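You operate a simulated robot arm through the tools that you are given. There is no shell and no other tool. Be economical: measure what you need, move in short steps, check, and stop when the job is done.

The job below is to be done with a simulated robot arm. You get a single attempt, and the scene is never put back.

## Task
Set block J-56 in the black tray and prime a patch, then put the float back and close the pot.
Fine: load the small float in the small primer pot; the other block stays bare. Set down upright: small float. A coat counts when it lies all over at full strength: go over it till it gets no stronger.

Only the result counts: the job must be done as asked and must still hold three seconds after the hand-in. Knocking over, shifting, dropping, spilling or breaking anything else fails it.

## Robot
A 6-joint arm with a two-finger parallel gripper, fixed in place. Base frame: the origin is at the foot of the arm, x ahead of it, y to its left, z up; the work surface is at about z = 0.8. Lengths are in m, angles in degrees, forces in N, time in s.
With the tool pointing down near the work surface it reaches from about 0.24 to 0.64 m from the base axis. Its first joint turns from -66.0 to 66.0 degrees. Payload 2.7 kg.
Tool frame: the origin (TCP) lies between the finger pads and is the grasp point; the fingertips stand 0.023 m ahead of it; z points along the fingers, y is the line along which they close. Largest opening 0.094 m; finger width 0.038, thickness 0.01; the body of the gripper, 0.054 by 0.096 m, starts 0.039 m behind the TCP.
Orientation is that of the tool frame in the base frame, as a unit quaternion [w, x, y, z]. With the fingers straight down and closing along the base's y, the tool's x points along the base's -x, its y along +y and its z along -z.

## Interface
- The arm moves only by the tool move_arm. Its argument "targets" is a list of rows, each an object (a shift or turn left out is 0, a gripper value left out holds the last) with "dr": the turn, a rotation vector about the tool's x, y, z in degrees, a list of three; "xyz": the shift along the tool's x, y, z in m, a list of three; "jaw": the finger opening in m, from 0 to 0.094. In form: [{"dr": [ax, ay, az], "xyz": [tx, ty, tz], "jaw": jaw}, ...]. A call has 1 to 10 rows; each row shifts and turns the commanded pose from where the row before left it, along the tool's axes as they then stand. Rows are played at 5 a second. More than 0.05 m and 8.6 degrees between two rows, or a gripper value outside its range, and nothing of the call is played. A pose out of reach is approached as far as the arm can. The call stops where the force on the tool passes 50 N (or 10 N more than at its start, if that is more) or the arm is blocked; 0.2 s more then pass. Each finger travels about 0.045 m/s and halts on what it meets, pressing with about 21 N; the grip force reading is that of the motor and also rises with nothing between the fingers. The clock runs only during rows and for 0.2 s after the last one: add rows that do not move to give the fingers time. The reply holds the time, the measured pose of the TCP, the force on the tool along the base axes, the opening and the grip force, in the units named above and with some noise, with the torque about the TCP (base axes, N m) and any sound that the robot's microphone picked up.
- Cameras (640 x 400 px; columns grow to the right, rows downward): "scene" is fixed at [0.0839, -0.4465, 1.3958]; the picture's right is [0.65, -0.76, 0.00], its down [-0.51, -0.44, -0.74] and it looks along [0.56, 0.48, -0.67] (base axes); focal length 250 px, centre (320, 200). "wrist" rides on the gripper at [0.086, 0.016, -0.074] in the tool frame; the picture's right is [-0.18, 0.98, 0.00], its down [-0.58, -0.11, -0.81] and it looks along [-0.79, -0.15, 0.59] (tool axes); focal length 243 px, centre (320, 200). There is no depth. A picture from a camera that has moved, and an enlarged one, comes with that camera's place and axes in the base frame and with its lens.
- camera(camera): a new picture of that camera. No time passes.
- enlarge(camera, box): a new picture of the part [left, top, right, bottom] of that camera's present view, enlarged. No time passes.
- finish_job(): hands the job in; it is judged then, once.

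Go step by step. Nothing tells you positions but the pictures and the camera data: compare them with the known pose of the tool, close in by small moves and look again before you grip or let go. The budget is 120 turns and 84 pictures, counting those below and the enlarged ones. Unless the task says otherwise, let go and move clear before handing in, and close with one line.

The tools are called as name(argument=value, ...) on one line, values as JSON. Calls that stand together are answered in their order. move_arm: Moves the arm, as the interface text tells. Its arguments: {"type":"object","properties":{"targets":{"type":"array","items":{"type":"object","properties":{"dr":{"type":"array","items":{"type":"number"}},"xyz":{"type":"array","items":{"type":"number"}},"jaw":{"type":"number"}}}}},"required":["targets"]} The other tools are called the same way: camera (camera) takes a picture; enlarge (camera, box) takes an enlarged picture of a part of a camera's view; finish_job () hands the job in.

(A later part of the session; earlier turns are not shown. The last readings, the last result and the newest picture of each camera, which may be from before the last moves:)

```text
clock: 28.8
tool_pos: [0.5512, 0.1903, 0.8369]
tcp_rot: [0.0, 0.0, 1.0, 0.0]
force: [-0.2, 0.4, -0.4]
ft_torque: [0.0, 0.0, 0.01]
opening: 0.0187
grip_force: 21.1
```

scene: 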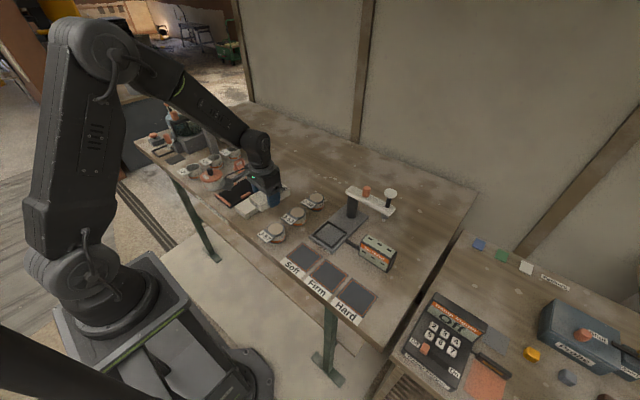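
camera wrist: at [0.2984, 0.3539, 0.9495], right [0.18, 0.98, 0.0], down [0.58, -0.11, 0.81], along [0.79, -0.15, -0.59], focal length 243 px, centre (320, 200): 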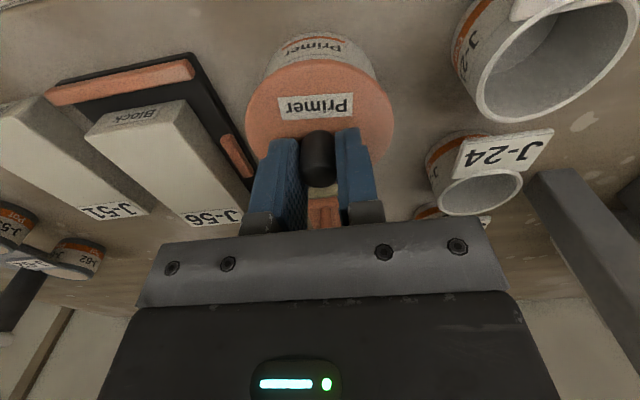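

move_arm(targets=[{"xyz": [0, 0, 0.0015]}, {"xyz": [0, 0, 0.0015]}, {}])

enlarge(camera="scene", box=[250, 150, 320, 200])

```text
clock: 29.6
tool_pos: [0.5531, 0.19, 0.8345]
tcp_rot: [0.002, -0.001, 1.0, 0.001]
force: [-2.5, -1.2, 15.5]
ft_torque: [0.0, 0.25, 0.04]
opening: 0.0188
grip_force: 21.1
```

```text
8.00 times, centred on (285, 175) of scene
camera zoom: at [0.0835, -0.4466, 1.3958], right [0.65, -0.76, 0.0], down [-0.51, -0.44, -0.74], along [0.56, 0.48, -0.67], focal length 2003 px, centre (600, 400)
```

zoom: 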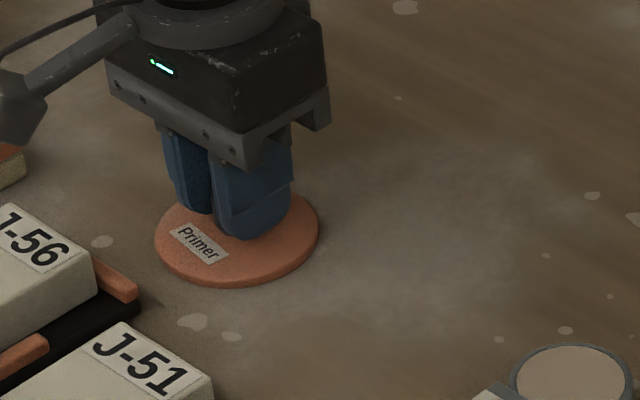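

Contact at TCP z≈0.835. Releasing the lid and rising toward the float.

move_arm(targets=[{"xyz": [0, 0, -0.001]}, {"jaw": 0.05}, {}, {}, {}, {"xyz": [0, 0, -0.03]}, {"xyz": [0, 0, -0.04]}, {"xyz": [0, 0, -0.04]}, {}])

move_arm(targets=[{"xyz": [0.02, 0.045, 0]}, {"xyz": [0.02, 0.045, 0]}, {"xyz": [0.02, 0.045, 0]}, {}])

camera(camera="wrist")

enlarge(camera="scene", box=[190, 110, 310, 210])

```text
clock: 31.6
tool_pos: [0.5512, 0.1939, 0.9437]
tcp_rot: [0.0, 0.0, 1.0, 0.001]
force: [-0.4, -0.5, 0.1]
ft_torque: [0.02, 0.0, 0.0]
opening: 0.0501
grip_force: 0.0
```

```text
clock: 32.6
tool_pos: [0.4909, 0.3258, 0.9448]
tcp_rot: [0.0, 0.0, 1.0, 0.0]
force: [-0.3, 0.0, 0.1]
ft_torque: [0.05, -0.03, -0.01]
opening: 0.0498
grip_force: 0.0
```

```text
36 pictures are left
camera wrist: at [0.4055, 0.3424, 1.0182], right [0.18, 0.98, 0.0], down [0.58, -0.11, 0.81], along [0.79, -0.15, -0.59], focal length 243 px, centre (320, 200)
```

wrist: 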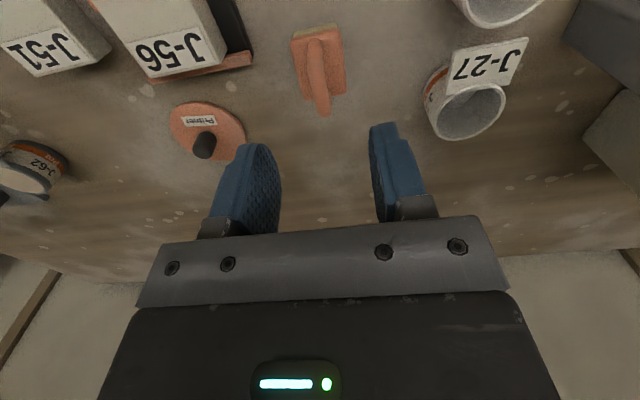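

```text
4.00 times, centred on (250, 160) of scene
camera zoom: at [0.0839, -0.4465, 1.3958], right [0.65, -0.76, 0.0], down [-0.51, -0.44, -0.74], along [0.56, 0.48, -0.67], focal length 1002 px, centre (600, 360)
```

zoom: 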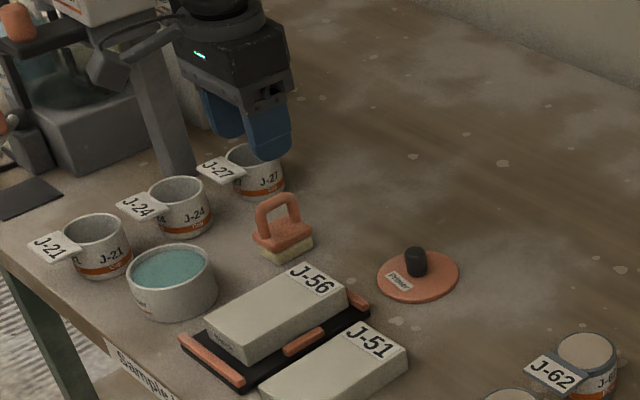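

Lid rests flat. Now measuring the float's pose.

enlarge(camera="wrist", box=[250, 10, 400, 130])

```text
3.33 times, centred on (325, 70) of wrist
camera zoom: at [0.4055, 0.3424, 1.0182], right [0.18, 0.98, 0.0], down [0.58, -0.11, 0.81], along [0.79, -0.15, -0.59], focal length 809 px, centre (303, 633)
```

zoom: 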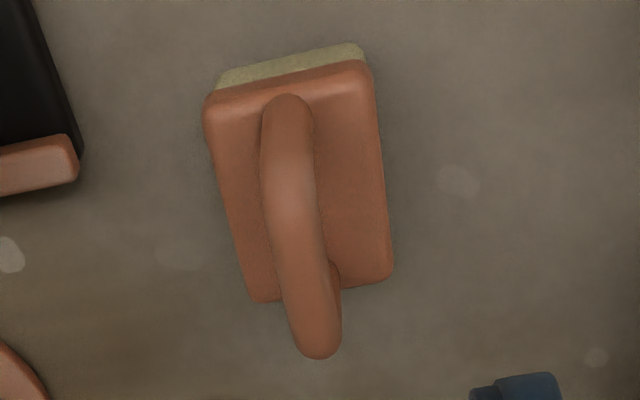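

The float is square to the base at about (0.497, 0.3265). Descending over its handle.

move_arm(targets=[{"xyz": [-0.006, 0.0005, 0.03]}, {"xyz": [0, 0, 0.03]}, {}])

camera(camera="wrist")

enlarge(camera="scene", box=[220, 130, 290, 180])

```text
clock: 33.4
tool_pos: [0.4977, 0.3258, 0.8821]
tcp_rot: [0.001, 0.0, 1.0, 0.0]
force: [0.9, -0.2, 0.0]
ft_torque: [-0.02, -0.04, 0.02]
opening: 0.0499
grip_force: 0.1
```

```text
33 pictures are left
camera wrist: at [0.4118, 0.3426, 0.9559], right [0.18, 0.98, 0.0], down [0.58, -0.11, 0.81], along [0.79, -0.15, -0.59], focal length 243 px, centre (320, 200)
```

wrist: 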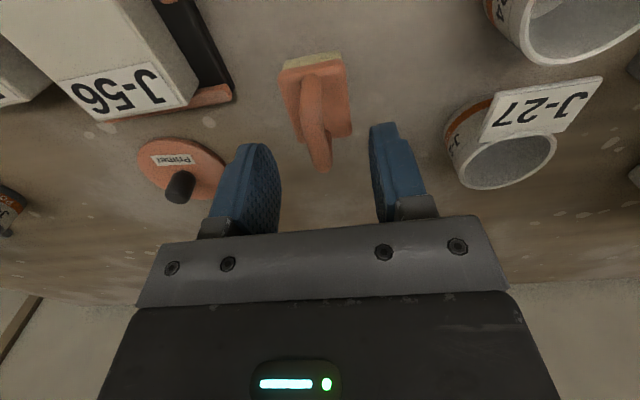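

```text
8.00 times, centred on (255, 155) of scene
camera zoom: at [0.0839, -0.4465, 1.3958], right [0.65, -0.76, 0.0], down [-0.51, -0.44, -0.74], along [0.56, 0.48, -0.67], focal length 2003 px, centre (840, 560)
```

zoom: 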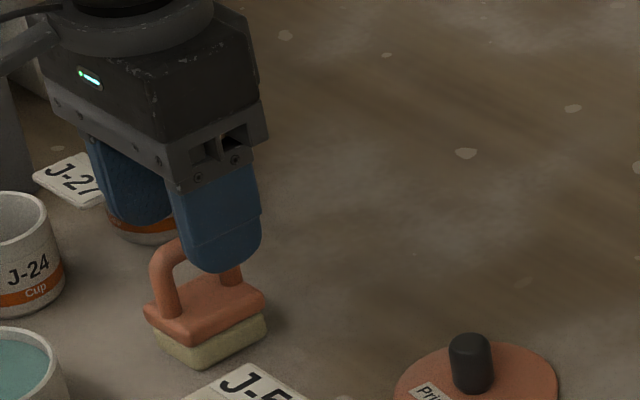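

move_arm(targets=[{"xyz": [0.002, 0.001, 0.013]}, {"xyz": [0, 0, 0.013]}, {"jaw": 0.002}, {}, {}, {}, {}, {}])

camera(camera="wrist")

enlarge(camera="scene", box=[220, 130, 290, 180])

```text
clock: 35.2
tool_pos: [0.4952, 0.3275, 0.8589]
tcp_rot: [-0.001, -0.001, 1.0, 0.0]
force: [0.8, -0.6, -0.2]
ft_torque: [0.0, 0.01, 0.01]
opening: 0.0106
grip_force: 21.1
```

```text
31 pictures are left
camera wrist: at [0.4095, 0.3441, 0.9321], right [0.18, 0.98, 0.0], down [0.58, -0.11, 0.81], along [0.79, -0.15, -0.59], focal length 243 px, centre (320, 200)
```

wrist: 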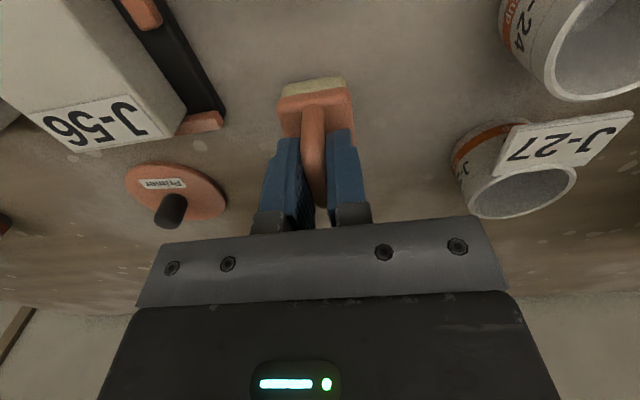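

```text
8.00 times, centred on (255, 155) of scene
camera zoom: at [0.0839, -0.4465, 1.3958], right [0.65, -0.76, 0.0], down [-0.51, -0.44, -0.74], along [0.56, 0.48, -0.67], focal length 2003 px, centre (840, 560)
```

zoom: 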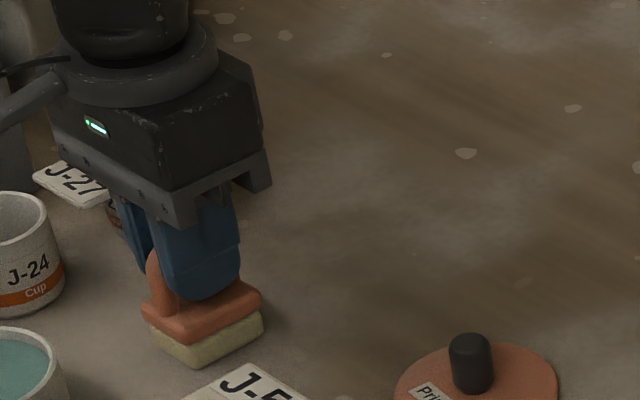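

Float gripped. Lifting and carrying it over the pot.

move_arm(targets=[{"xyz": [0, 0, -0.01]}, {"xyz": [0, 0, -0.035]}, {"xyz": [0, 0, -0.035]}, {"xyz": [0.037, 0.0035, 0]}, {"xyz": [0.037, 0.0035, 0]}, {"xyz": [0.037, 0.0035, 0]}, {}])

camera(camera="wrist")

enlarge(camera="scene", box=[180, 135, 260, 195])

```text
clock: 36.8
tool_pos: [0.3834, 0.3396, 0.9382]
tcp_rot: [0.0, -0.001, 1.0, 0.0]
force: [0.9, -0.7, -0.6]
ft_torque: [0.01, 0.03, 0.02]
opening: 0.0103
grip_force: 21.0
```

```text
29 pictures are left
camera wrist: at [0.2984, 0.3562, 1.0121], right [0.18, 0.98, 0.0], down [0.58, -0.11, 0.81], along [0.79, -0.15, -0.59], focal length 243 px, centre (320, 200)
```

wrist: 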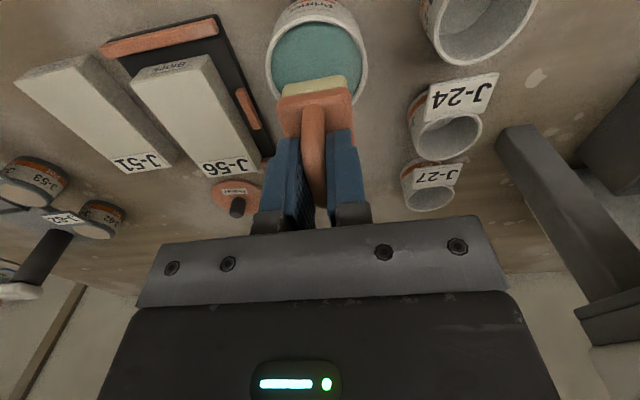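

```text
6.67 times, centred on (220, 165) of scene
camera zoom: at [0.0839, -0.4465, 1.3958], right [0.65, -0.76, 0.0], down [-0.51, -0.44, -0.74], along [0.56, 0.48, -0.67], focal length 1669 px, centre (987, 433)
```

zoom: 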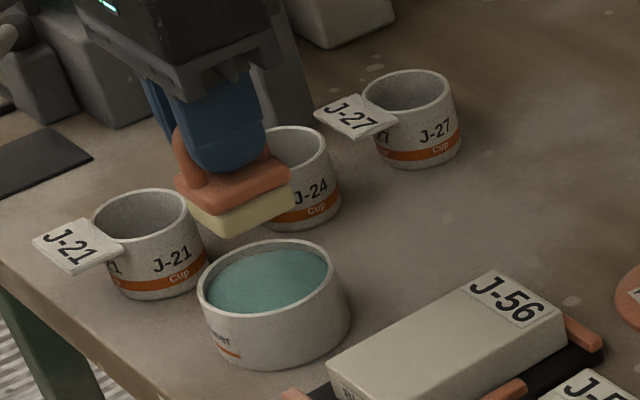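

move_arm(targets=[{"xyz": [0, -0.001, 0.02]}, {"xyz": [0, 0, 0.018]}, {}])

enlarge(camera="scene", box=[185, 150, 245, 195])

camera(camera="wrist")

```text
clock: 37.6
tool_pos: [0.3851, 0.3378, 0.8984]
tcp_rot: [0.001, 0.0, 1.0, 0.0]
force: [-0.7, 0.3, -0.6]
ft_torque: [0.05, -0.03, -0.03]
opening: 0.0104
grip_force: 21.4
```

```text
8.89 times, centred on (215, 172) of scene
camera zoom: at [0.0839, -0.4465, 1.3958], right [0.65, -0.76, 0.0], down [-0.51, -0.44, -0.74], along [0.56, 0.48, -0.67], focal length 2226 px, centre (1253, 444)
```

zoom: 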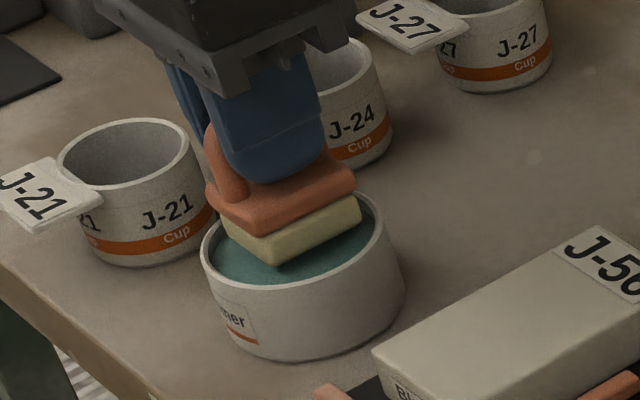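

```text
26 pictures are left
camera wrist: at [0.2992, 0.3549, 0.9723], right [0.18, 0.98, 0.0], down [0.58, -0.11, 0.81], along [0.79, -0.15, -0.59], focal length 243 px, centre (320, 200)
```

wrist: 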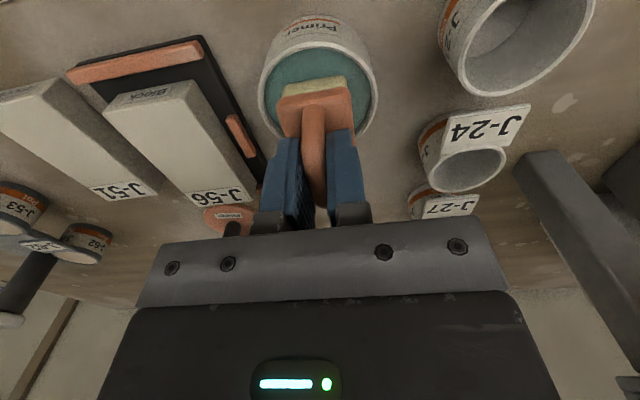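

The float is centred in the pot mouth. Dipping slowly.

move_arm(targets=[{"xyz": [0, 0, 0.004]}, {"xyz": [0, 0, 0.004]}, {"xyz": [0, 0, 0.003]}, {}])

enlarge(camera="scene", box=[185, 150, 245, 195])

```text
clock: 38.6
tool_pos: [0.3847, 0.3378, 0.8901]
tcp_rot: [0.002, 0.0, 1.0, 0.001]
force: [-1.2, -1.0, 16.0]
ft_torque: [-0.05, -0.11, 0.01]
opening: 0.011
grip_force: 20.8
```

```text
8.89 times, centred on (215, 172) of scene
camera zoom: at [0.0836, -0.4467, 1.3957], right [0.65, -0.76, 0.0], down [-0.51, -0.44, -0.74], along [0.56, 0.48, -0.67], focal length 2226 px, centre (1253, 444)
```

zoom: 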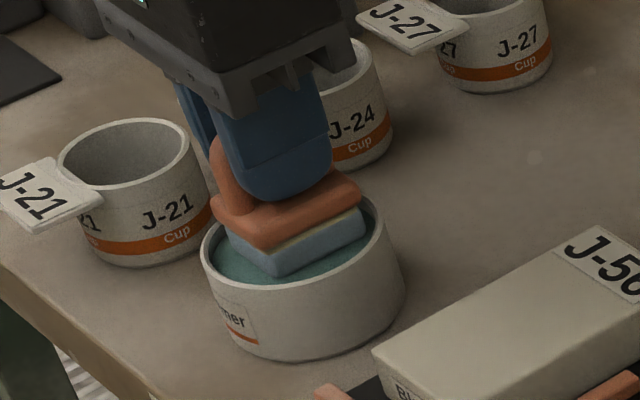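

The foam has taken primer. Lifting out and moving over the near corner of J-56.

move_arm(targets=[{}, {"xyz": [0, 0, -0.01]}, {"xyz": [0, 0, -0.02]}, {"xyz": [0, 0, -0.02]}, {}, {"xyz": [-0.003, -0.0425, 0]}, {"xyz": [-0.003, -0.0425, 0]}, {"xyz": [0, -0.0425, 0]}, {"xyz": [0, 0, 0.03]}, {}])

camera(camera="wrist")

enlarge(camera="scene", box=[195, 145, 275, 205])

```text
clock: 40.8
tool_pos: [0.3927, 0.2077, 0.9073]
tcp_rot: [0.0, 0.0, 1.0, 0.0]
force: [0.4, 0.0, -1.0]
ft_torque: [0.01, 0.0, 0.01]
opening: 0.0107
grip_force: 21.2
```

```text
24 pictures are left
camera wrist: at [0.3068, 0.2237, 0.9819], right [0.18, 0.98, 0.0], down [0.58, -0.11, 0.81], along [0.79, -0.15, -0.59], focal length 243 px, centre (320, 200)
```

wrist: 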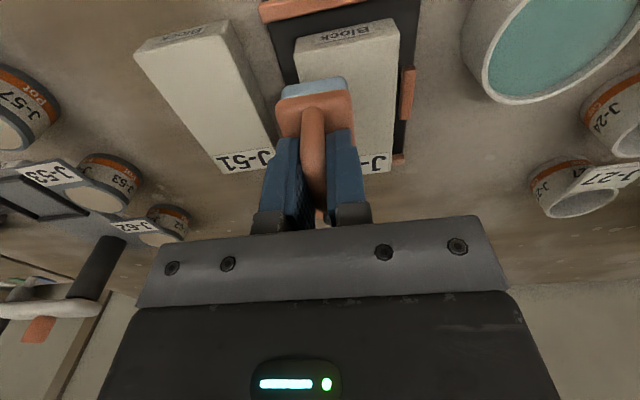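

```text
6.67 times, centred on (235, 175) of scene
camera zoom: at [0.0839, -0.4465, 1.3958], right [0.65, -0.76, 0.0], down [-0.51, -0.44, -0.74], along [0.56, 0.48, -0.67], focal length 1669 px, centre (887, 367)
```

zoom: 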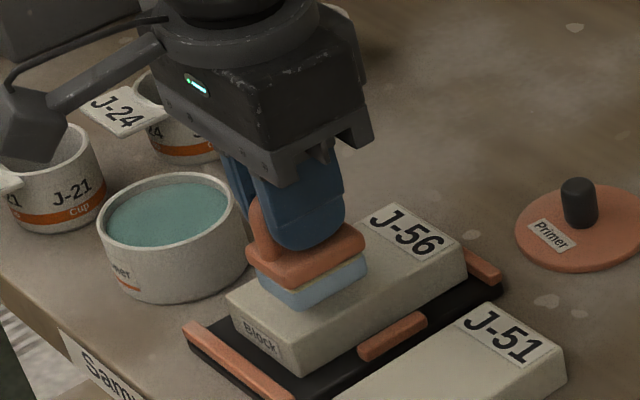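

move_arm(targets=[{"xyz": [0, 0.003, 0.012]}, {"xyz": [0, 0, 0.006]}, {"xyz": [0, 0, 0.003]}, {}])

```text
clock: 41.8
tool_pos: [0.3924, 0.2126, 0.8865]
tcp_rot: [0.003, 0.0, 1.0, 0.0]
force: [0.0, -3.8, 16.3]
ft_torque: [-0.1, -0.06, -0.02]
opening: 0.0108
grip_force: 21.5
```

Foam is in contact with about 16 N. I'll ease off a little and make the first lane forward.

move_arm(targets=[{"xyz": [0, 0, -0.001]}, {"xyz": [-0.014, 0, 0]}, {"xyz": [-0.014, 0, 0]}, {"xyz": [-0.014, 0, 0]}, {"xyz": [-0.014, 0, 0]}, {"xyz": [-0.012, 0, 0]}, {}])

enlarge(camera="scene", box=[195, 145, 275, 205])

```text
clock: 43.4
tool_pos: [0.4596, 0.2126, 0.8881]
tcp_rot: [0.0, 0.0, 1.0, 0.0]
force: [-0.2, 0.0, -0.5]
ft_torque: [-0.01, -0.02, 0.02]
opening: 0.0105
grip_force: 21.1
```

```text
6.67 times, centred on (235, 175) of scene
camera zoom: at [0.0839, -0.4465, 1.3958], right [0.65, -0.76, 0.0], down [-0.51, -0.44, -0.74], along [0.56, 0.48, -0.67], focal length 1669 px, centre (887, 367)
```

zoom: 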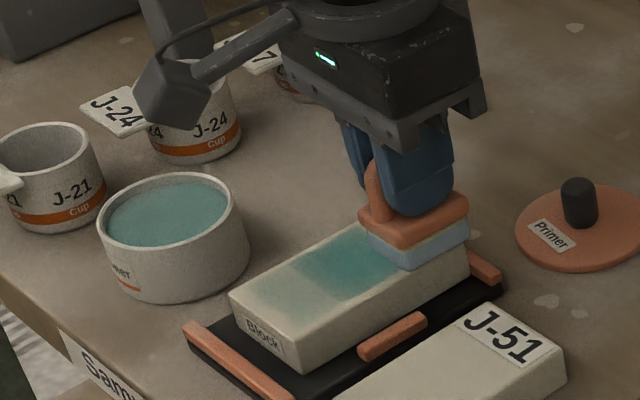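

Primer transfers. Contact was lost by the end, so I'll lower slightly and go back along the lane, then across.

move_arm(targets=[{"xyz": [0, 0, 0.0008]}, {"xyz": [0.014, 0, 0]}, {"xyz": [0.014, 0, 0]}, {"xyz": [0.014, 0, 0]}, {"xyz": [0.014, 0, 0]}, {"xyz": [0.014, 0, 0]}, {"xyz": [0, 0.014, 0]}, {"xyz": [-0.014, 0, 0]}, {"xyz": [-0.014, 0, 0]}, {"xyz": [-0.014, 0, 0]}])

enlarge(camera="scene", box=[195, 145, 275, 205])

```text
clock: 45.6
tool_pos: [0.4312, 0.2257, 0.8888]
tcp_rot: [0.0, 0.0, 1.0, -0.001]
force: [0.1, 0.1, -1.2]
ft_torque: [0.02, 0.01, 0.0]
opening: 0.0106
grip_force: 20.9
```

```text
6.67 times, centred on (235, 175) of scene
camera zoom: at [0.0839, -0.4465, 1.3958], right [0.65, -0.76, 0.0], down [-0.51, -0.44, -0.74], along [0.56, 0.48, -0.67], focal length 1669 px, centre (887, 367)
```

zoom: 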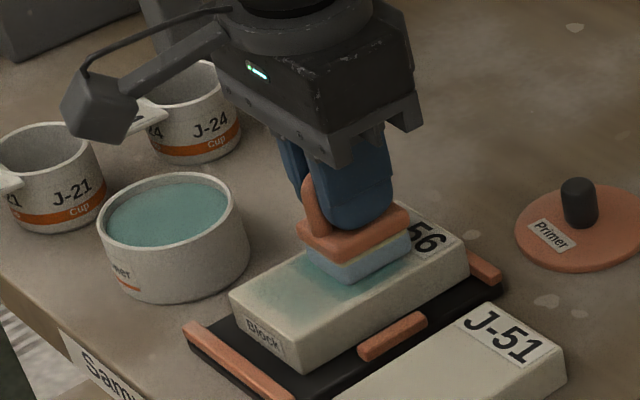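

move_arm(targets=[{"xyz": [0, 0, 0.001]}, {}])

move_arm(targets=[{"xyz": [0, 0, 0.001]}, {}])

```text
clock: 46.2
tool_pos: [0.4317, 0.2269, 0.8893]
tcp_rot: [0.0, 0.0, 1.0, 0.0]
force: [0.4, -0.8, -0.1]
ft_torque: [0.02, -0.01, -0.01]
opening: 0.0108
grip_force: 21.3
```

```text
clock: 46.8
tool_pos: [0.431, 0.2276, 0.8886]
tcp_rot: [0.002, -0.001, 1.0, 0.0]
force: [0.0, -0.4, 2.7]
ft_torque: [0.0, -0.06, 0.0]
opening: 0.0105
grip_force: 21.5
```

move_arm(targets=[{"xyz": [0, 0, 0.001]}, {}])

move_arm(targets=[{"xyz": [-0.01, 0, 0]}, {"xyz": [-0.01, 0, 0]}, {"xyz": [-0.009, 0, 0]}, {}])

enlarge(camera="scene", box=[195, 145, 275, 205])

```text
clock: 47.4
tool_pos: [0.4315, 0.2263, 0.8875]
tcp_rot: [0.002, 0.0, 1.0, 0.001]
force: [-1.3, -1.1, 15.2]
ft_torque: [-0.07, 0.06, 0.0]
opening: 0.0106
grip_force: 21.2
```

```text
clock: 48.4
tool_pos: [0.4616, 0.2252, 0.8873]
tcp_rot: [0.0, -0.001, 1.0, 0.0]
force: [-3.0, 0.8, 7.6]
ft_torque: [0.04, 0.04, 0.02]
opening: 0.0107
grip_force: 20.6
```

```text
6.67 times, centred on (235, 175) of scene
camera zoom: at [0.0837, -0.4465, 1.3958], right [0.65, -0.76, 0.0], down [-0.51, -0.44, -0.74], along [0.56, 0.48, -0.67], focal length 1669 px, centre (887, 367)
```

zoom: 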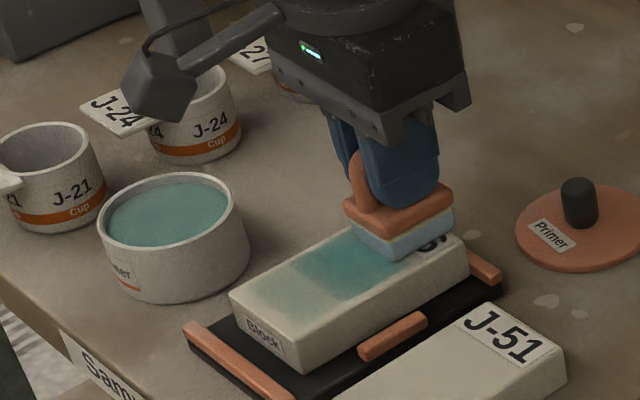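

Contact held this time (~8 N). Continuing serpentine passes at this height.

move_arm(targets=[{"xyz": [0.014, 0, 0]}, {"xyz": [0.014, 0, 0]}, {"xyz": [0.014, 0, 0]}, {"xyz": [0.014, 0, 0]}, {"xyz": [0.013, 0, 0]}, {}])

move_arm(targets=[{"xyz": [0, -0.015, 0]}, {"xyz": [-0.014, 0, 0]}, {"xyz": [-0.014, 0, 0]}, {"xyz": [-0.014, 0, 0]}, {"xyz": [-0.014, 0, 0]}, {"xyz": [-0.013, 0, 0]}, {}])

enlarge(camera="scene", box=[195, 145, 275, 205])

```text
clock: 49.8
tool_pos: [0.3922, 0.2254, 0.8851]
tcp_rot: [0.004, 0.0, 1.0, 0.001]
force: [9.3, -0.9, 27.4]
ft_torque: [-0.07, -0.18, 0.0]
opening: 0.0108
grip_force: 21.2
```

```text
clock: 51.4
tool_pos: [0.4623, 0.2121, 0.8855]
tcp_rot: [0.002, 0.0, 1.0, 0.001]
force: [-9.6, -1.7, 27.1]
ft_torque: [-0.11, 0.69, 0.01]
opening: 0.0106
grip_force: 20.6
```

```text
6.67 times, centred on (235, 175) of scene
camera zoom: at [0.0832, -0.4467, 1.3957], right [0.65, -0.76, 0.0], down [-0.51, -0.44, -0.74], along [0.56, 0.48, -0.67], focal length 1669 px, centre (887, 367)
```

zoom: 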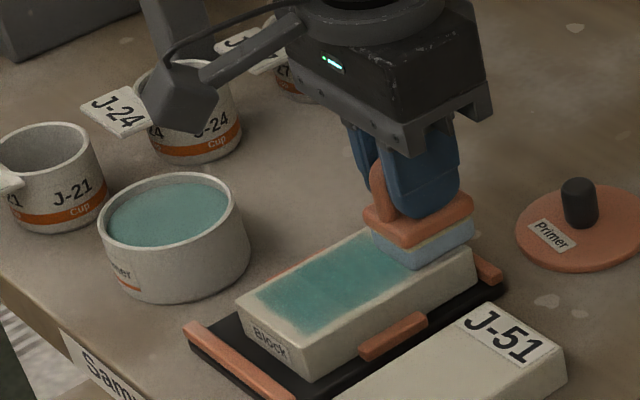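

Force rose to 27 N; I'll ease up, and look from the wrist to see the coverage and any block shift.

move_arm(targets=[{"xyz": [0, 0, -0.0008]}, {"xyz": [0, -0.004, 0]}, {"xyz": [0, -0.004, 0]}, {"xyz": [0.014, 0, 0]}, {"xyz": [0.014, 0, 0]}, {}])

move_arm(targets=[{"xyz": [0.014, 0, 0]}, {"xyz": [0.014, 0, 0]}, {"xyz": [0.015, 0, 0]}, {"xyz": [0.005, 0, 0]}, {}])

enlarge(camera="scene", box=[195, 145, 275, 205])

camera(camera="wrist")

```text
clock: 52.8
tool_pos: [0.4328, 0.2061, 0.8857]
tcp_rot: [0.003, 0.0, 1.0, 0.001]
force: [7.1, -1.9, 16.2]
ft_torque: [-0.07, -0.26, -0.03]
opening: 0.0105
grip_force: 21.2
```

```text
clock: 54.0
tool_pos: [0.3867, 0.2061, 0.8849]
tcp_rot: [0.001, 0.0, 1.0, 0.001]
force: [7.8, 1.1, 16.0]
ft_torque: [0.05, -0.37, -0.01]
opening: 0.0107
grip_force: 21.0
```

```text
6.67 times, centred on (235, 175) of scene
camera zoom: at [0.0838, -0.4466, 1.3958], right [0.65, -0.76, 0.0], down [-0.51, -0.44, -0.74], along [0.56, 0.48, -0.67], focal length 1669 px, centre (887, 367)
```

zoom: 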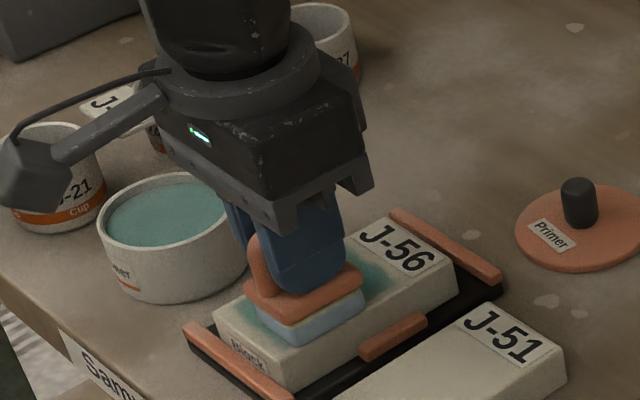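

```text
17 pictures are left
camera wrist: at [0.3, 0.2219, 0.9594], right [0.18, 0.98, 0.0], down [0.58, -0.11, 0.81], along [0.79, -0.15, -0.59], focal length 243 px, centre (320, 200)
```

wrist: 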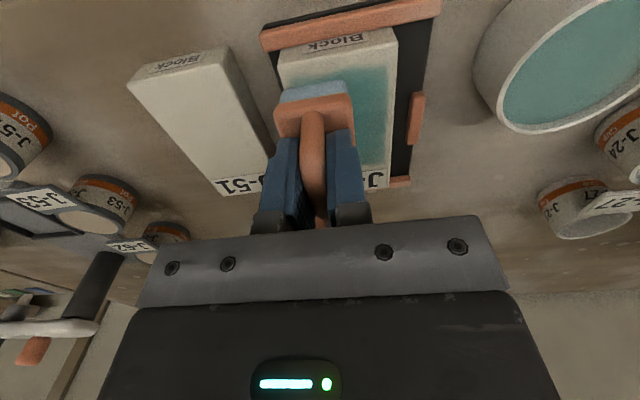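

The block slides a few millimetres with the float but stays in the tray, which hasn't moved. I'll continue full-length lanes with a bit less pressure, right edge first.

move_arm(targets=[{"xyz": [0.009, 0, -0.0003]}, {"xyz": [-0.012, 0, 0]}, {"xyz": [-0.015, 0, 0]}, {"xyz": [-0.015, 0, 0]}, {"xyz": [-0.015, 0, 0]}, {"xyz": [-0.015, 0, 0]}, {"xyz": [-0.013, 0, 0]}, {}])

move_arm(targets=[{"xyz": [0, 0.014, 0]}, {"xyz": [0.012, 0, 0]}, {"xyz": [0.015, 0, 0]}, {"xyz": [0.015, 0, 0]}, {"xyz": [0.015, 0, 0]}, {"xyz": [0.015, 0, 0]}, {"xyz": [0.013, 0, 0]}, {}])

move_arm(targets=[{"xyz": [0, 0.014, 0]}, {"xyz": [-0.012, 0, 0]}, {"xyz": [-0.015, 0, 0]}, {"xyz": [-0.015, 0, 0]}, {"xyz": [-0.015, 0, 0]}, {"xyz": [-0.015, 0, 0]}, {"xyz": [-0.013, 0, 0]}, {}])

enlarge(camera="scene", box=[195, 145, 275, 205])

```text
clock: 55.8
tool_pos: [0.4606, 0.2048, 0.8878]
tcp_rot: [0.001, 0.0, 1.0, 0.0]
force: [-0.4, 0.3, -1.3]
ft_torque: [-0.01, 0.0, 0.04]
opening: 0.0106
grip_force: 21.5
```

```text
clock: 57.6
tool_pos: [0.3738, 0.2198, 0.8881]
tcp_rot: [-0.001, 0.0, 1.0, 0.0]
force: [-0.3, -0.5, 0.7]
ft_torque: [0.0, 0.0, -0.03]
opening: 0.0107
grip_force: 21.0
```

```text
clock: 59.4
tool_pos: [0.461, 0.2318, 0.8881]
tcp_rot: [0.001, 0.0, 1.0, 0.001]
force: [0.0, -0.1, -0.1]
ft_torque: [-0.03, -0.01, -0.01]
opening: 0.0102
grip_force: 21.0
```

```text
6.67 times, centred on (235, 175) of scene
camera zoom: at [0.0839, -0.4465, 1.3958], right [0.65, -0.76, 0.0], down [-0.51, -0.44, -0.74], along [0.56, 0.48, -0.67], focal length 1669 px, centre (887, 367)
```

zoom: 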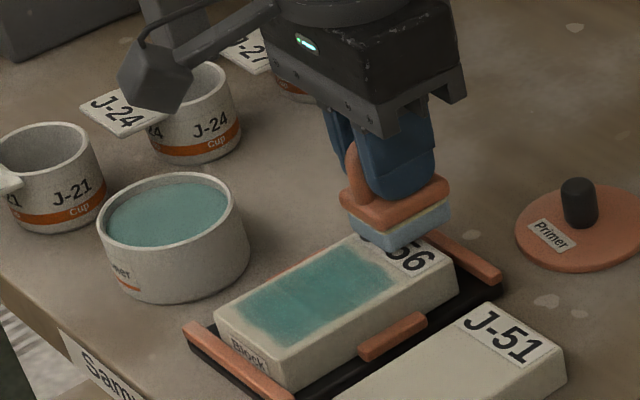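

move_arm(targets=[{"xyz": [0, 0, -0.03]}, {"xyz": [0, 0.04, -0.03]}, {"xyz": [0, 0.04, 0]}, {}])

enlarge(camera="scene", box=[220, 170, 260, 200])

```text
clock: 60.4
tool_pos: [0.4619, 0.3121, 0.9421]
tcp_rot: [-0.001, 0.0, 1.0, 0.0]
force: [0.0, -0.1, -1.0]
ft_torque: [0.01, 0.0, -0.02]
opening: 0.0104
grip_force: 21.0
```

```text
13.33 times, centred on (240, 185) of scene
camera zoom: at [0.0839, -0.4465, 1.3958], right [0.65, -0.76, 0.0], down [-0.51, -0.44, -0.74], along [0.56, 0.48, -0.67], focal length 3338 px, centre (1387, 400)
```

zoom: 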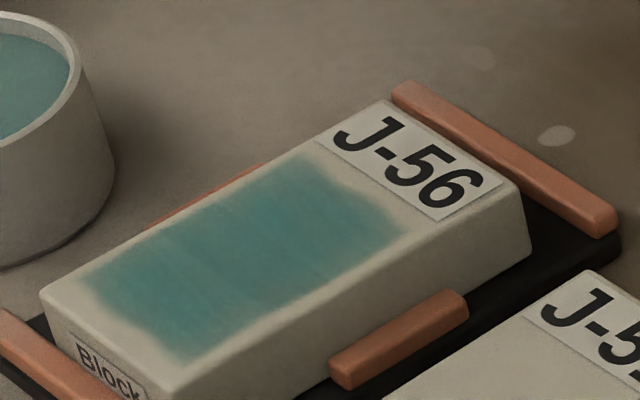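

The coat misses a strip along the right (−y) side and the near end. The block now spans about x 0.358–0.468, y 0.190–0.251. I'll go back for those edges.

move_arm(targets=[{"xyz": [0.0275, -0.0365, 0]}, {"xyz": [0.0275, -0.0365, 0]}, {"xyz": [0.0275, -0.0375, 0]}, {"xyz": [0, 0, 0.025]}, {"xyz": [0, 0, 0.025]}, {}])

move_arm(targets=[{"xyz": [0, 0, 0.004]}, {"xyz": [0, 0, 0.0015]}, {}])

```text
clock: 61.8
tool_pos: [0.3771, 0.1997, 0.898]
tcp_rot: [0.0, 0.001, 1.0, 0.0]
force: [0.2, -0.5, 0.1]
ft_torque: [-0.01, -0.02, -0.01]
opening: 0.0106
grip_force: 20.8
```

```text
clock: 62.6
tool_pos: [0.3783, 0.2023, 0.8917]
tcp_rot: [0.0, -0.001, 1.0, 0.001]
force: [-0.8, 0.3, -0.6]
ft_torque: [0.03, 0.0, 0.0]
opening: 0.0104
grip_force: 21.4
```

move_arm(targets=[{"xyz": [0, 0, 0.003]}, {"xyz": [0, 0, 0.001]}, {}])

move_arm(targets=[{"xyz": [0, 0, 0.001]}, {}])

```text
clock: 63.4
tool_pos: [0.3768, 0.2024, 0.8877]
tcp_rot: [0.001, 0.0, 1.0, 0.0]
force: [0.4, 0.0, -0.1]
ft_torque: [-0.02, 0.03, 0.01]
opening: 0.0106
grip_force: 21.3
```

```text
clock: 64.0
tool_pos: [0.3759, 0.203, 0.887]
tcp_rot: [0.0, 0.0, 1.0, 0.0]
force: [0.1, 0.6, -0.6]
ft_torque: [0.02, -0.01, 0.02]
opening: 0.0106
grip_force: 21.1
```

move_arm(targets=[{"xyz": [0, 0, 0.001]}, {"xyz": [0, 0, 0.0005]}, {}])

```text
clock: 64.8
tool_pos: [0.3776, 0.1998, 0.8851]
tcp_rot: [0.001, 0.0, 1.0, 0.0]
force: [-4.4, 2.4, 11.1]
ft_torque: [0.08, 0.21, 0.03]
opening: 0.0108
grip_force: 21.2
```

Contact at 11 N. Forward along the right edge.

move_arm(targets=[{"xyz": [-0.014, 0, 0.0002]}, {"xyz": [-0.014, 0, 0]}, {"xyz": [-0.014, 0, 0]}, {"xyz": [-0.014, 0, 0]}, {"xyz": [-0.014, 0, 0]}, {"xyz": [-0.014, 0, 0]}, {}])

move_arm(targets=[{"xyz": [0.014, 0, 0]}, {"xyz": [0.014, 0, 0]}, {"xyz": [0.014, 0, 0]}, {"xyz": [0.014, 0, 0]}, {"xyz": [0.014, 0, 0]}, {"xyz": [0.014, 0, 0]}, {}])

enlarge(camera="scene", box=[210, 165, 266, 207])

```text
clock: 66.4
tool_pos: [0.4618, 0.2002, 0.8852]
tcp_rot: [0.001, -0.001, 1.0, 0.0]
force: [-8.9, 1.4, 22.9]
ft_torque: [0.13, 0.62, 0.0]
opening: 0.0107
grip_force: 21.0
```

```text
clock: 68.0
tool_pos: [0.3771, 0.2018, 0.887]
tcp_rot: [0.002, -0.001, 1.0, 0.001]
force: [9.0, 0.9, 19.1]
ft_torque: [0.06, -0.47, -0.02]
opening: 0.0107
grip_force: 20.8
```

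```text
9.52 times, centred on (238, 186) of scene
camera zoom: at [0.0838, -0.4466, 1.3958], right [0.65, -0.76, 0.0], down [-0.51, -0.44, -0.74], along [0.56, 0.48, -0.67], focal length 2385 px, centre (1101, 333)
```

zoom: 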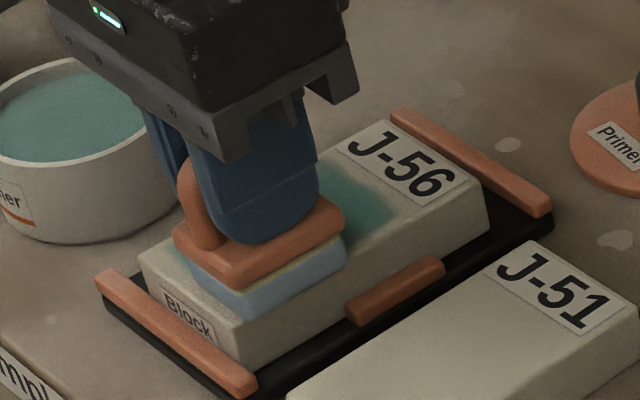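

The foam has now travelled right at the block's edge, yet the margin stays bare, so the coat takes only on a bounded patch. I'll repeat the centre and left lanes under pressure, then inspect.

move_arm(targets=[{"xyz": [0, 0.012, 0]}, {"xyz": [-0.014, 0, 0]}, {"xyz": [-0.014, 0, 0]}, {"xyz": [-0.014, 0, 0]}, {"xyz": [-0.014, 0, 0]}, {"xyz": [-0.014, 0, 0]}, {"xyz": [-0.014, 0, 0]}, {}])

move_arm(targets=[{"xyz": [0, 0.012, 0]}, {"xyz": [0.014, 0, 0]}, {"xyz": [0.014, 0, 0]}, {"xyz": [0.014, 0, 0]}, {"xyz": [0.014, 0, 0]}, {"xyz": [0.014, 0, 0]}, {"xyz": [0.014, 0, 0]}, {}])

move_arm(targets=[{"xyz": [0, 0.012, 0]}, {"xyz": [-0.014, 0, 0]}, {"xyz": [-0.014, 0, 0]}, {"xyz": [-0.014, 0, 0]}, {"xyz": [-0.014, 0, 0]}, {"xyz": [-0.014, 0, 0]}, {"xyz": [-0.014, 0, 0]}, {}])

enlarge(camera="scene", box=[210, 165, 266, 207])

```text
clock: 69.8
tool_pos: [0.4617, 0.2143, 0.8849]
tcp_rot: [0.002, 0.0, 1.0, 0.001]
force: [-9.9, 0.8, 29.1]
ft_torque: [0.02, 0.75, 0.04]
opening: 0.0104
grip_force: 21.3
```

```text
clock: 71.6
tool_pos: [0.3781, 0.2267, 0.885]
tcp_rot: [0.003, 0.0, 1.0, 0.002]
force: [8.1, 1.5, 24.8]
ft_torque: [-0.02, -0.52, 0.0]
opening: 0.0107
grip_force: 20.7
```

```text
clock: 73.4
tool_pos: [0.463, 0.2373, 0.8842]
tcp_rot: [0.001, 0.0, 1.0, 0.001]
force: [-7.6, 0.1, 23.4]
ft_torque: [-0.03, 0.51, 0.02]
opening: 0.0108
grip_force: 21.1
```

```text
9.52 times, centred on (238, 186) of scene
camera zoom: at [0.0834, -0.4467, 1.3958], right [0.65, -0.76, 0.0], down [-0.51, -0.44, -0.74], along [0.56, 0.48, -0.67], focal length 2385 px, centre (1101, 333)
```

zoom: 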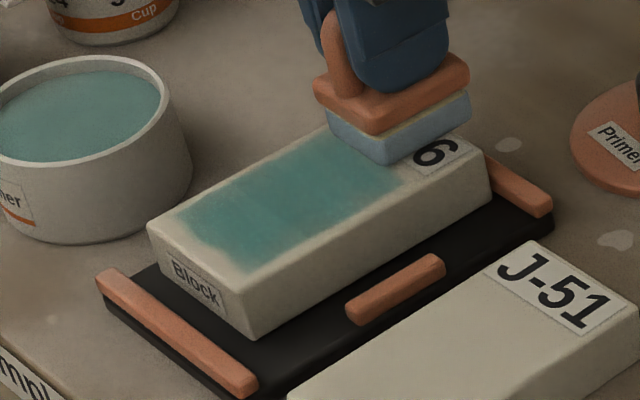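

The patch is nearly uniform now. Another full set of passes to see whether it gets stronger.

move_arm(targets=[{"xyz": [0, 0.004, -0.0002]}, {"xyz": [0.014, 0, 0]}, {"xyz": [0.014, 0, 0]}, {"xyz": [0.014, 0, 0]}, {"xyz": [0.014, 0, 0]}, {"xyz": [0.014, 0, 0]}, {"xyz": [0.014, 0, 0]}, {}])

move_arm(targets=[{"xyz": [0, -0.013, 0]}, {"xyz": [-0.014, 0, 0]}, {"xyz": [-0.014, 0, 0]}, {"xyz": [-0.014, 0, 0]}, {"xyz": [-0.014, 0, 0]}, {"xyz": [-0.014, 0, 0]}, {"xyz": [-0.014, 0, 0]}, {}])

move_arm(targets=[{"xyz": [0, -0.013, 0]}, {"xyz": [0.014, 0, 0]}, {"xyz": [0.014, 0, 0]}, {"xyz": [0.014, 0, 0]}, {"xyz": [0.014, 0, 0]}, {"xyz": [0.014, 0, 0]}, {"xyz": [0.014, 0, 0]}, {}])

move_arm(targets=[{"xyz": [0, -0.012, 0]}, {"xyz": [-0.014, 0, 0]}, {"xyz": [-0.014, 0, 0]}, {"xyz": [-0.014, 0, 0]}, {"xyz": [-0.014, 0, 0]}, {"xyz": [-0.014, 0, 0]}, {"xyz": [-0.014, 0, 0]}, {}])

move_arm(targets=[{"xyz": [0, 0, -0.03]}, {"xyz": [0, 0.03, -0.03]}, {"xyz": [0, 0.04, 0]}, {"xyz": [0, 0.04, 0]}, {}])

enlarge(camera="scene", box=[210, 160, 270, 205])

```text
clock: 75.2
tool_pos: [0.378, 0.2415, 0.8853]
tcp_rot: [0.001, -0.001, 1.0, 0.0]
force: [6.4, -0.1, 16.4]
ft_torque: [0.0, -0.39, 0.04]
opening: 0.0104
grip_force: 21.0
```

```text
clock: 77.0
tool_pos: [0.4623, 0.23, 0.8851]
tcp_rot: [0.0, -0.001, 1.0, 0.0]
force: [-4.7, 0.4, 10.3]
ft_torque: [-0.03, 0.22, 0.0]
opening: 0.0106
grip_force: 21.0
```

```text
clock: 78.8
tool_pos: [0.3802, 0.2168, 0.885]
tcp_rot: [0.005, 0.0, 1.0, 0.002]
force: [12.3, -2.8, 31.7]
ft_torque: [-0.19, -0.44, 0.05]
opening: 0.0109
grip_force: 21.4
```

```text
clock: 79.4
tool_pos: [0.3851, 0.204, 0.8859]
tcp_rot: [-0.001, 0.0, 1.0, 0.001]
force: [0.4, -0.1, 7.5]
ft_torque: [-0.09, -0.16, -0.04]
opening: 0.0108
grip_force: 20.9
stopped in row 2: the force on the tool passed its limit at 51 N (the readings are from after the stop); the commanded pose is now the measured one
```

```text
clock: 80.6
tool_pos: [0.3865, 0.3153, 0.9437]
tcp_rot: [-0.002, 0.001, 1.0, 0.0]
force: [0.1, 1.1, -0.6]
ft_torque: [0.0, 0.01, -0.01]
opening: 0.0107
grip_force: 21.2
```

```text
8.89 times, centred on (240, 182) of scene
camera zoom: at [0.0839, -0.4465, 1.3958], right [0.65, -0.76, 0.0], down [-0.51, -0.44, -0.74], along [0.56, 0.48, -0.67], focal length 2226 px, centre (1031, 356)
```

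zoom: 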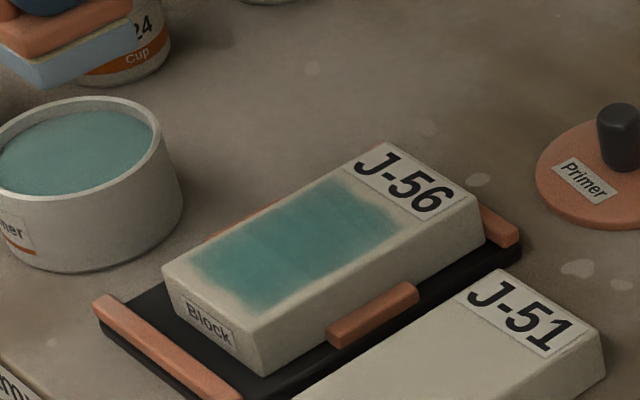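

enlarge(camera="wrist", box=[90, 20, 290, 180])

```text
2.50 times, centred on (190, 100) of wrist
camera zoom: at [0.3014, 0.3323, 1.0183], right [0.18, 0.98, 0.0], down [0.58, -0.11, 0.8], along [0.79, -0.15, -0.59], focal length 606 px, centre (645, 450)
```

zoom: 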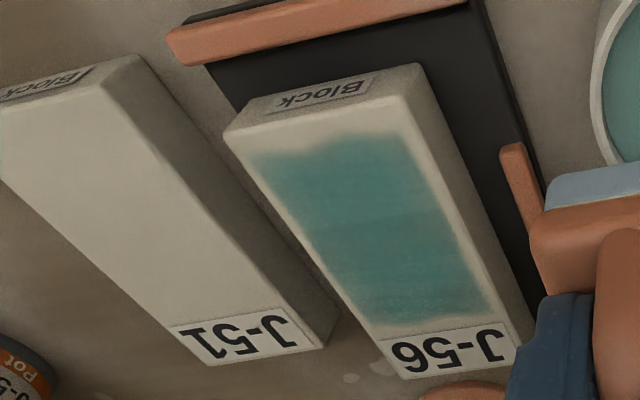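

The patch is almost fully coated with slight streaks. I'll reload the float once and go over it again.

move_arm(targets=[{"xyz": [0.0015, 0.0225, 0]}, {"xyz": [0, 0, 0.025]}, {"xyz": [0, 0, 0.02]}, {}])

enlarge(camera="scene", box=[185, 150, 245, 195])

```text
clock: 81.6
tool_pos: [0.3856, 0.3367, 0.8988]
tcp_rot: [-0.002, 0.0, 1.0, 0.001]
force: [-0.4, -0.2, -0.5]
ft_torque: [0.01, 0.01, 0.0]
opening: 0.0102
grip_force: 20.8
```

```text
8.89 times, centred on (215, 172) of scene
camera zoom: at [0.0839, -0.4465, 1.3958], right [0.65, -0.76, 0.0], down [-0.51, -0.44, -0.74], along [0.56, 0.48, -0.67], focal length 2226 px, centre (1253, 444)
```

zoom: 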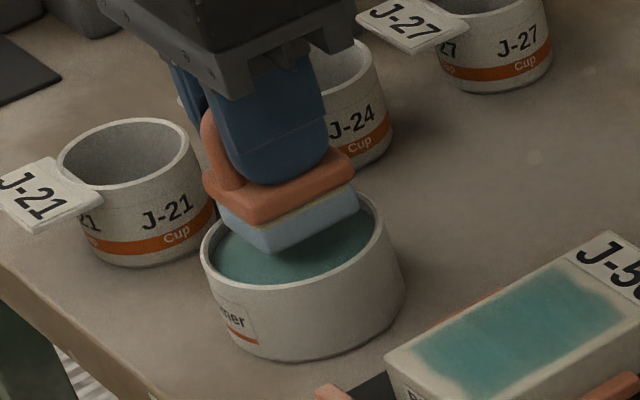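

move_arm(targets=[{"xyz": [0, 0.001, 0.005]}, {"xyz": [0, 0, 0.004]}, {"xyz": [0, 0, 0.002]}, {}])

```text
clock: 82.6
tool_pos: [0.3848, 0.3376, 0.8884]
tcp_rot: [-0.002, 0.001, 1.0, 0.0]
force: [0.6, -0.4, -0.6]
ft_torque: [-0.01, 0.01, 0.03]
opening: 0.0106
grip_force: 21.4
```

move_arm(targets=[{"xyz": [0, 0, 0.002]}, {"xyz": [0, 0, 0.001]}, {}])

```text
clock: 83.4
tool_pos: [0.3826, 0.3386, 0.886]
tcp_rot: [-0.002, 0.0, 1.0, -0.001]
force: [0.0, 0.7, 0.0]
ft_torque: [0.0, -0.01, -0.01]
opening: 0.0104
grip_force: 20.6
```

move_arm(targets=[{"xyz": [0, 0, 0.0015]}, {"xyz": [0, 0, 0.001]}, {}])

```text
clock: 84.2
tool_pos: [0.3835, 0.3383, 0.8842]
tcp_rot: [-0.002, 0.0, 1.0, 0.002]
force: [-4.2, -2.0, 16.1]
ft_torque: [-0.15, 0.08, 0.01]
opening: 0.0108
grip_force: 20.6
```

Reloaded. Going back; this time only forward strokes so the block stays against its far stop.

move_arm(targets=[{"xyz": [0, 0, -0.01]}, {"xyz": [0, 0, -0.02]}, {"xyz": [0, 0, -0.02]}, {}, {"xyz": [-0.004, -0.044, 0]}, {"xyz": [-0.004, -0.044, 0]}, {"xyz": [-0.0035, -0.044, 0]}, {"xyz": [0, 0, 0.025]}, {"xyz": [0, 0, 0.018]}, {}])

move_arm(targets=[{"xyz": [0, 0, 0.004]}, {"xyz": [0, 0, 0.003]}, {"xyz": [0, 0, 0.001]}, {}])

```text
clock: 86.4
tool_pos: [0.3944, 0.2041, 0.892]
tcp_rot: [-0.001, 0.0, 1.0, 0.001]
force: [-0.7, 0.6, -0.8]
ft_torque: [-0.01, -0.01, -0.01]
opening: 0.0105
grip_force: 21.4
```

```text
clock: 87.4
tool_pos: [0.3953, 0.2056, 0.8861]
tcp_rot: [0.001, 0.0, 1.0, 0.001]
force: [-8.9, -11.4, 39.1]
ft_torque: [-0.35, 0.25, -0.01]
opening: 0.0106
grip_force: 20.9
```

move_arm(targets=[{"xyz": [0, 0, -0.0018]}, {}])

```text
clock: 88.0
tool_pos: [0.3945, 0.2065, 0.8856]
tcp_rot: [0.001, 0.0, 1.0, 0.002]
force: [3.3, -5.8, 23.5]
ft_torque: [-0.11, -0.28, -0.02]
opening: 0.0108
grip_force: 20.8
```

move_arm(targets=[{"xyz": [-0.01, 0, -0.0007]}, {"xyz": [-0.01, 0, 0]}, {"xyz": [-0.01, 0, 0]}, {"xyz": [-0.01, 0, 0]}, {"xyz": [-0.01, 0, 0]}, {}])

move_arm(targets=[{"xyz": [0, 0, -0.008]}, {"xyz": [0.025, 0.006, 0]}, {"xyz": [0.025, 0.006, 0]}, {"xyz": [0, 0, 0.008]}, {}])

```text
clock: 89.4
tool_pos: [0.4458, 0.207, 0.8855]
tcp_rot: [-0.002, 0.0, 1.0, 0.0]
force: [-10.2, 0.2, 24.1]
ft_torque: [0.06, 0.32, 0.02]
opening: 0.0109
grip_force: 21.3
```

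```text
clock: 90.6
tool_pos: [0.3951, 0.2169, 0.886]
tcp_rot: [-0.001, 0.0, 1.0, 0.001]
force: [-2.6, -2.1, 5.3]
ft_torque: [-0.12, 0.0, 0.01]
opening: 0.0107
grip_force: 21.2
```

move_arm(targets=[{"xyz": [-0.01, 0, 0.0003]}, {"xyz": [-0.01, 0, 0]}, {"xyz": [-0.01, 0, 0]}, {"xyz": [-0.01, 0, 0]}, {"xyz": [-0.01, 0, 0]}, {}])

move_arm(targets=[{"xyz": [0, 0, -0.008]}, {"xyz": [0.025, 0.006, 0]}, {"xyz": [0.025, 0.006, 0]}, {"xyz": [0, 0, 0.008]}, {}])

move_arm(targets=[{"xyz": [-0.01, 0, 0.0003]}, {"xyz": [-0.01, 0, 0]}, {"xyz": [-0.01, 0, 0]}, {"xyz": [-0.01, 0, 0]}, {"xyz": [-0.01, 0, 0]}, {}])

move_arm(targets=[{"xyz": [0, 0, -0.03]}, {"xyz": [0, 0.025, -0.03]}, {"xyz": [0, 0.04, 0]}, {"xyz": [0.02, 0.03, 0]}, {"xyz": [0.02, 0, 0]}, {}])

enlarge(camera="scene", box=[220, 165, 264, 198])

```text
clock: 92.0
tool_pos: [0.443, 0.2195, 0.8854]
tcp_rot: [0.0, 0.0, 1.0, 0.0]
force: [-9.0, -0.4, 27.1]
ft_torque: [-0.03, 0.37, 0.03]
opening: 0.0107
grip_force: 21.0
```

```text
clock: 93.2
tool_pos: [0.395, 0.231, 0.8856]
tcp_rot: [-0.002, 0.0, 1.0, 0.001]
force: [-2.5, -0.7, 6.3]
ft_torque: [-0.04, 0.01, -0.06]
opening: 0.0103
grip_force: 21.0
```

```text
clock: 94.6
tool_pos: [0.444, 0.2311, 0.886]
tcp_rot: [-0.001, 0.0, 1.0, 0.002]
force: [-10.8, 2.0, 29.5]
ft_torque: [-0.01, 0.42, -0.01]
opening: 0.0105
grip_force: 20.8
```

```text
clock: 96.0
tool_pos: [0.4042, 0.3246, 0.9448]
tcp_rot: [-0.001, 0.0, 1.0, 0.0]
force: [0.0, -0.4, -0.7]
ft_torque: [-0.02, -0.01, -0.01]
opening: 0.0105
grip_force: 21.0
```

```text
12.12 times, centred on (242, 182) of scene
camera zoom: at [0.0839, -0.4465, 1.3958], right [0.65, -0.76, 0.0], down [-0.51, -0.44, -0.74], along [0.56, 0.48, -0.67], focal length 3035 px, centre (1266, 424)
```

zoom: 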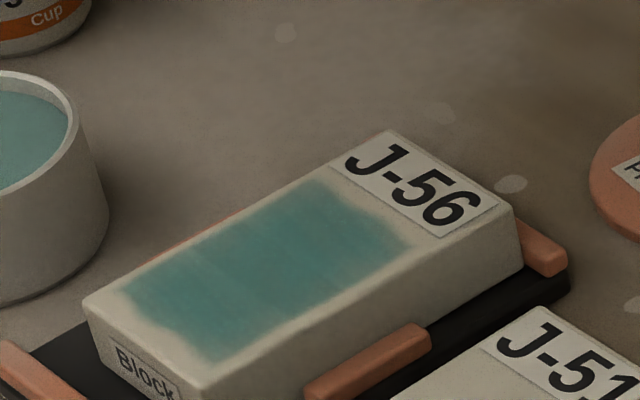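

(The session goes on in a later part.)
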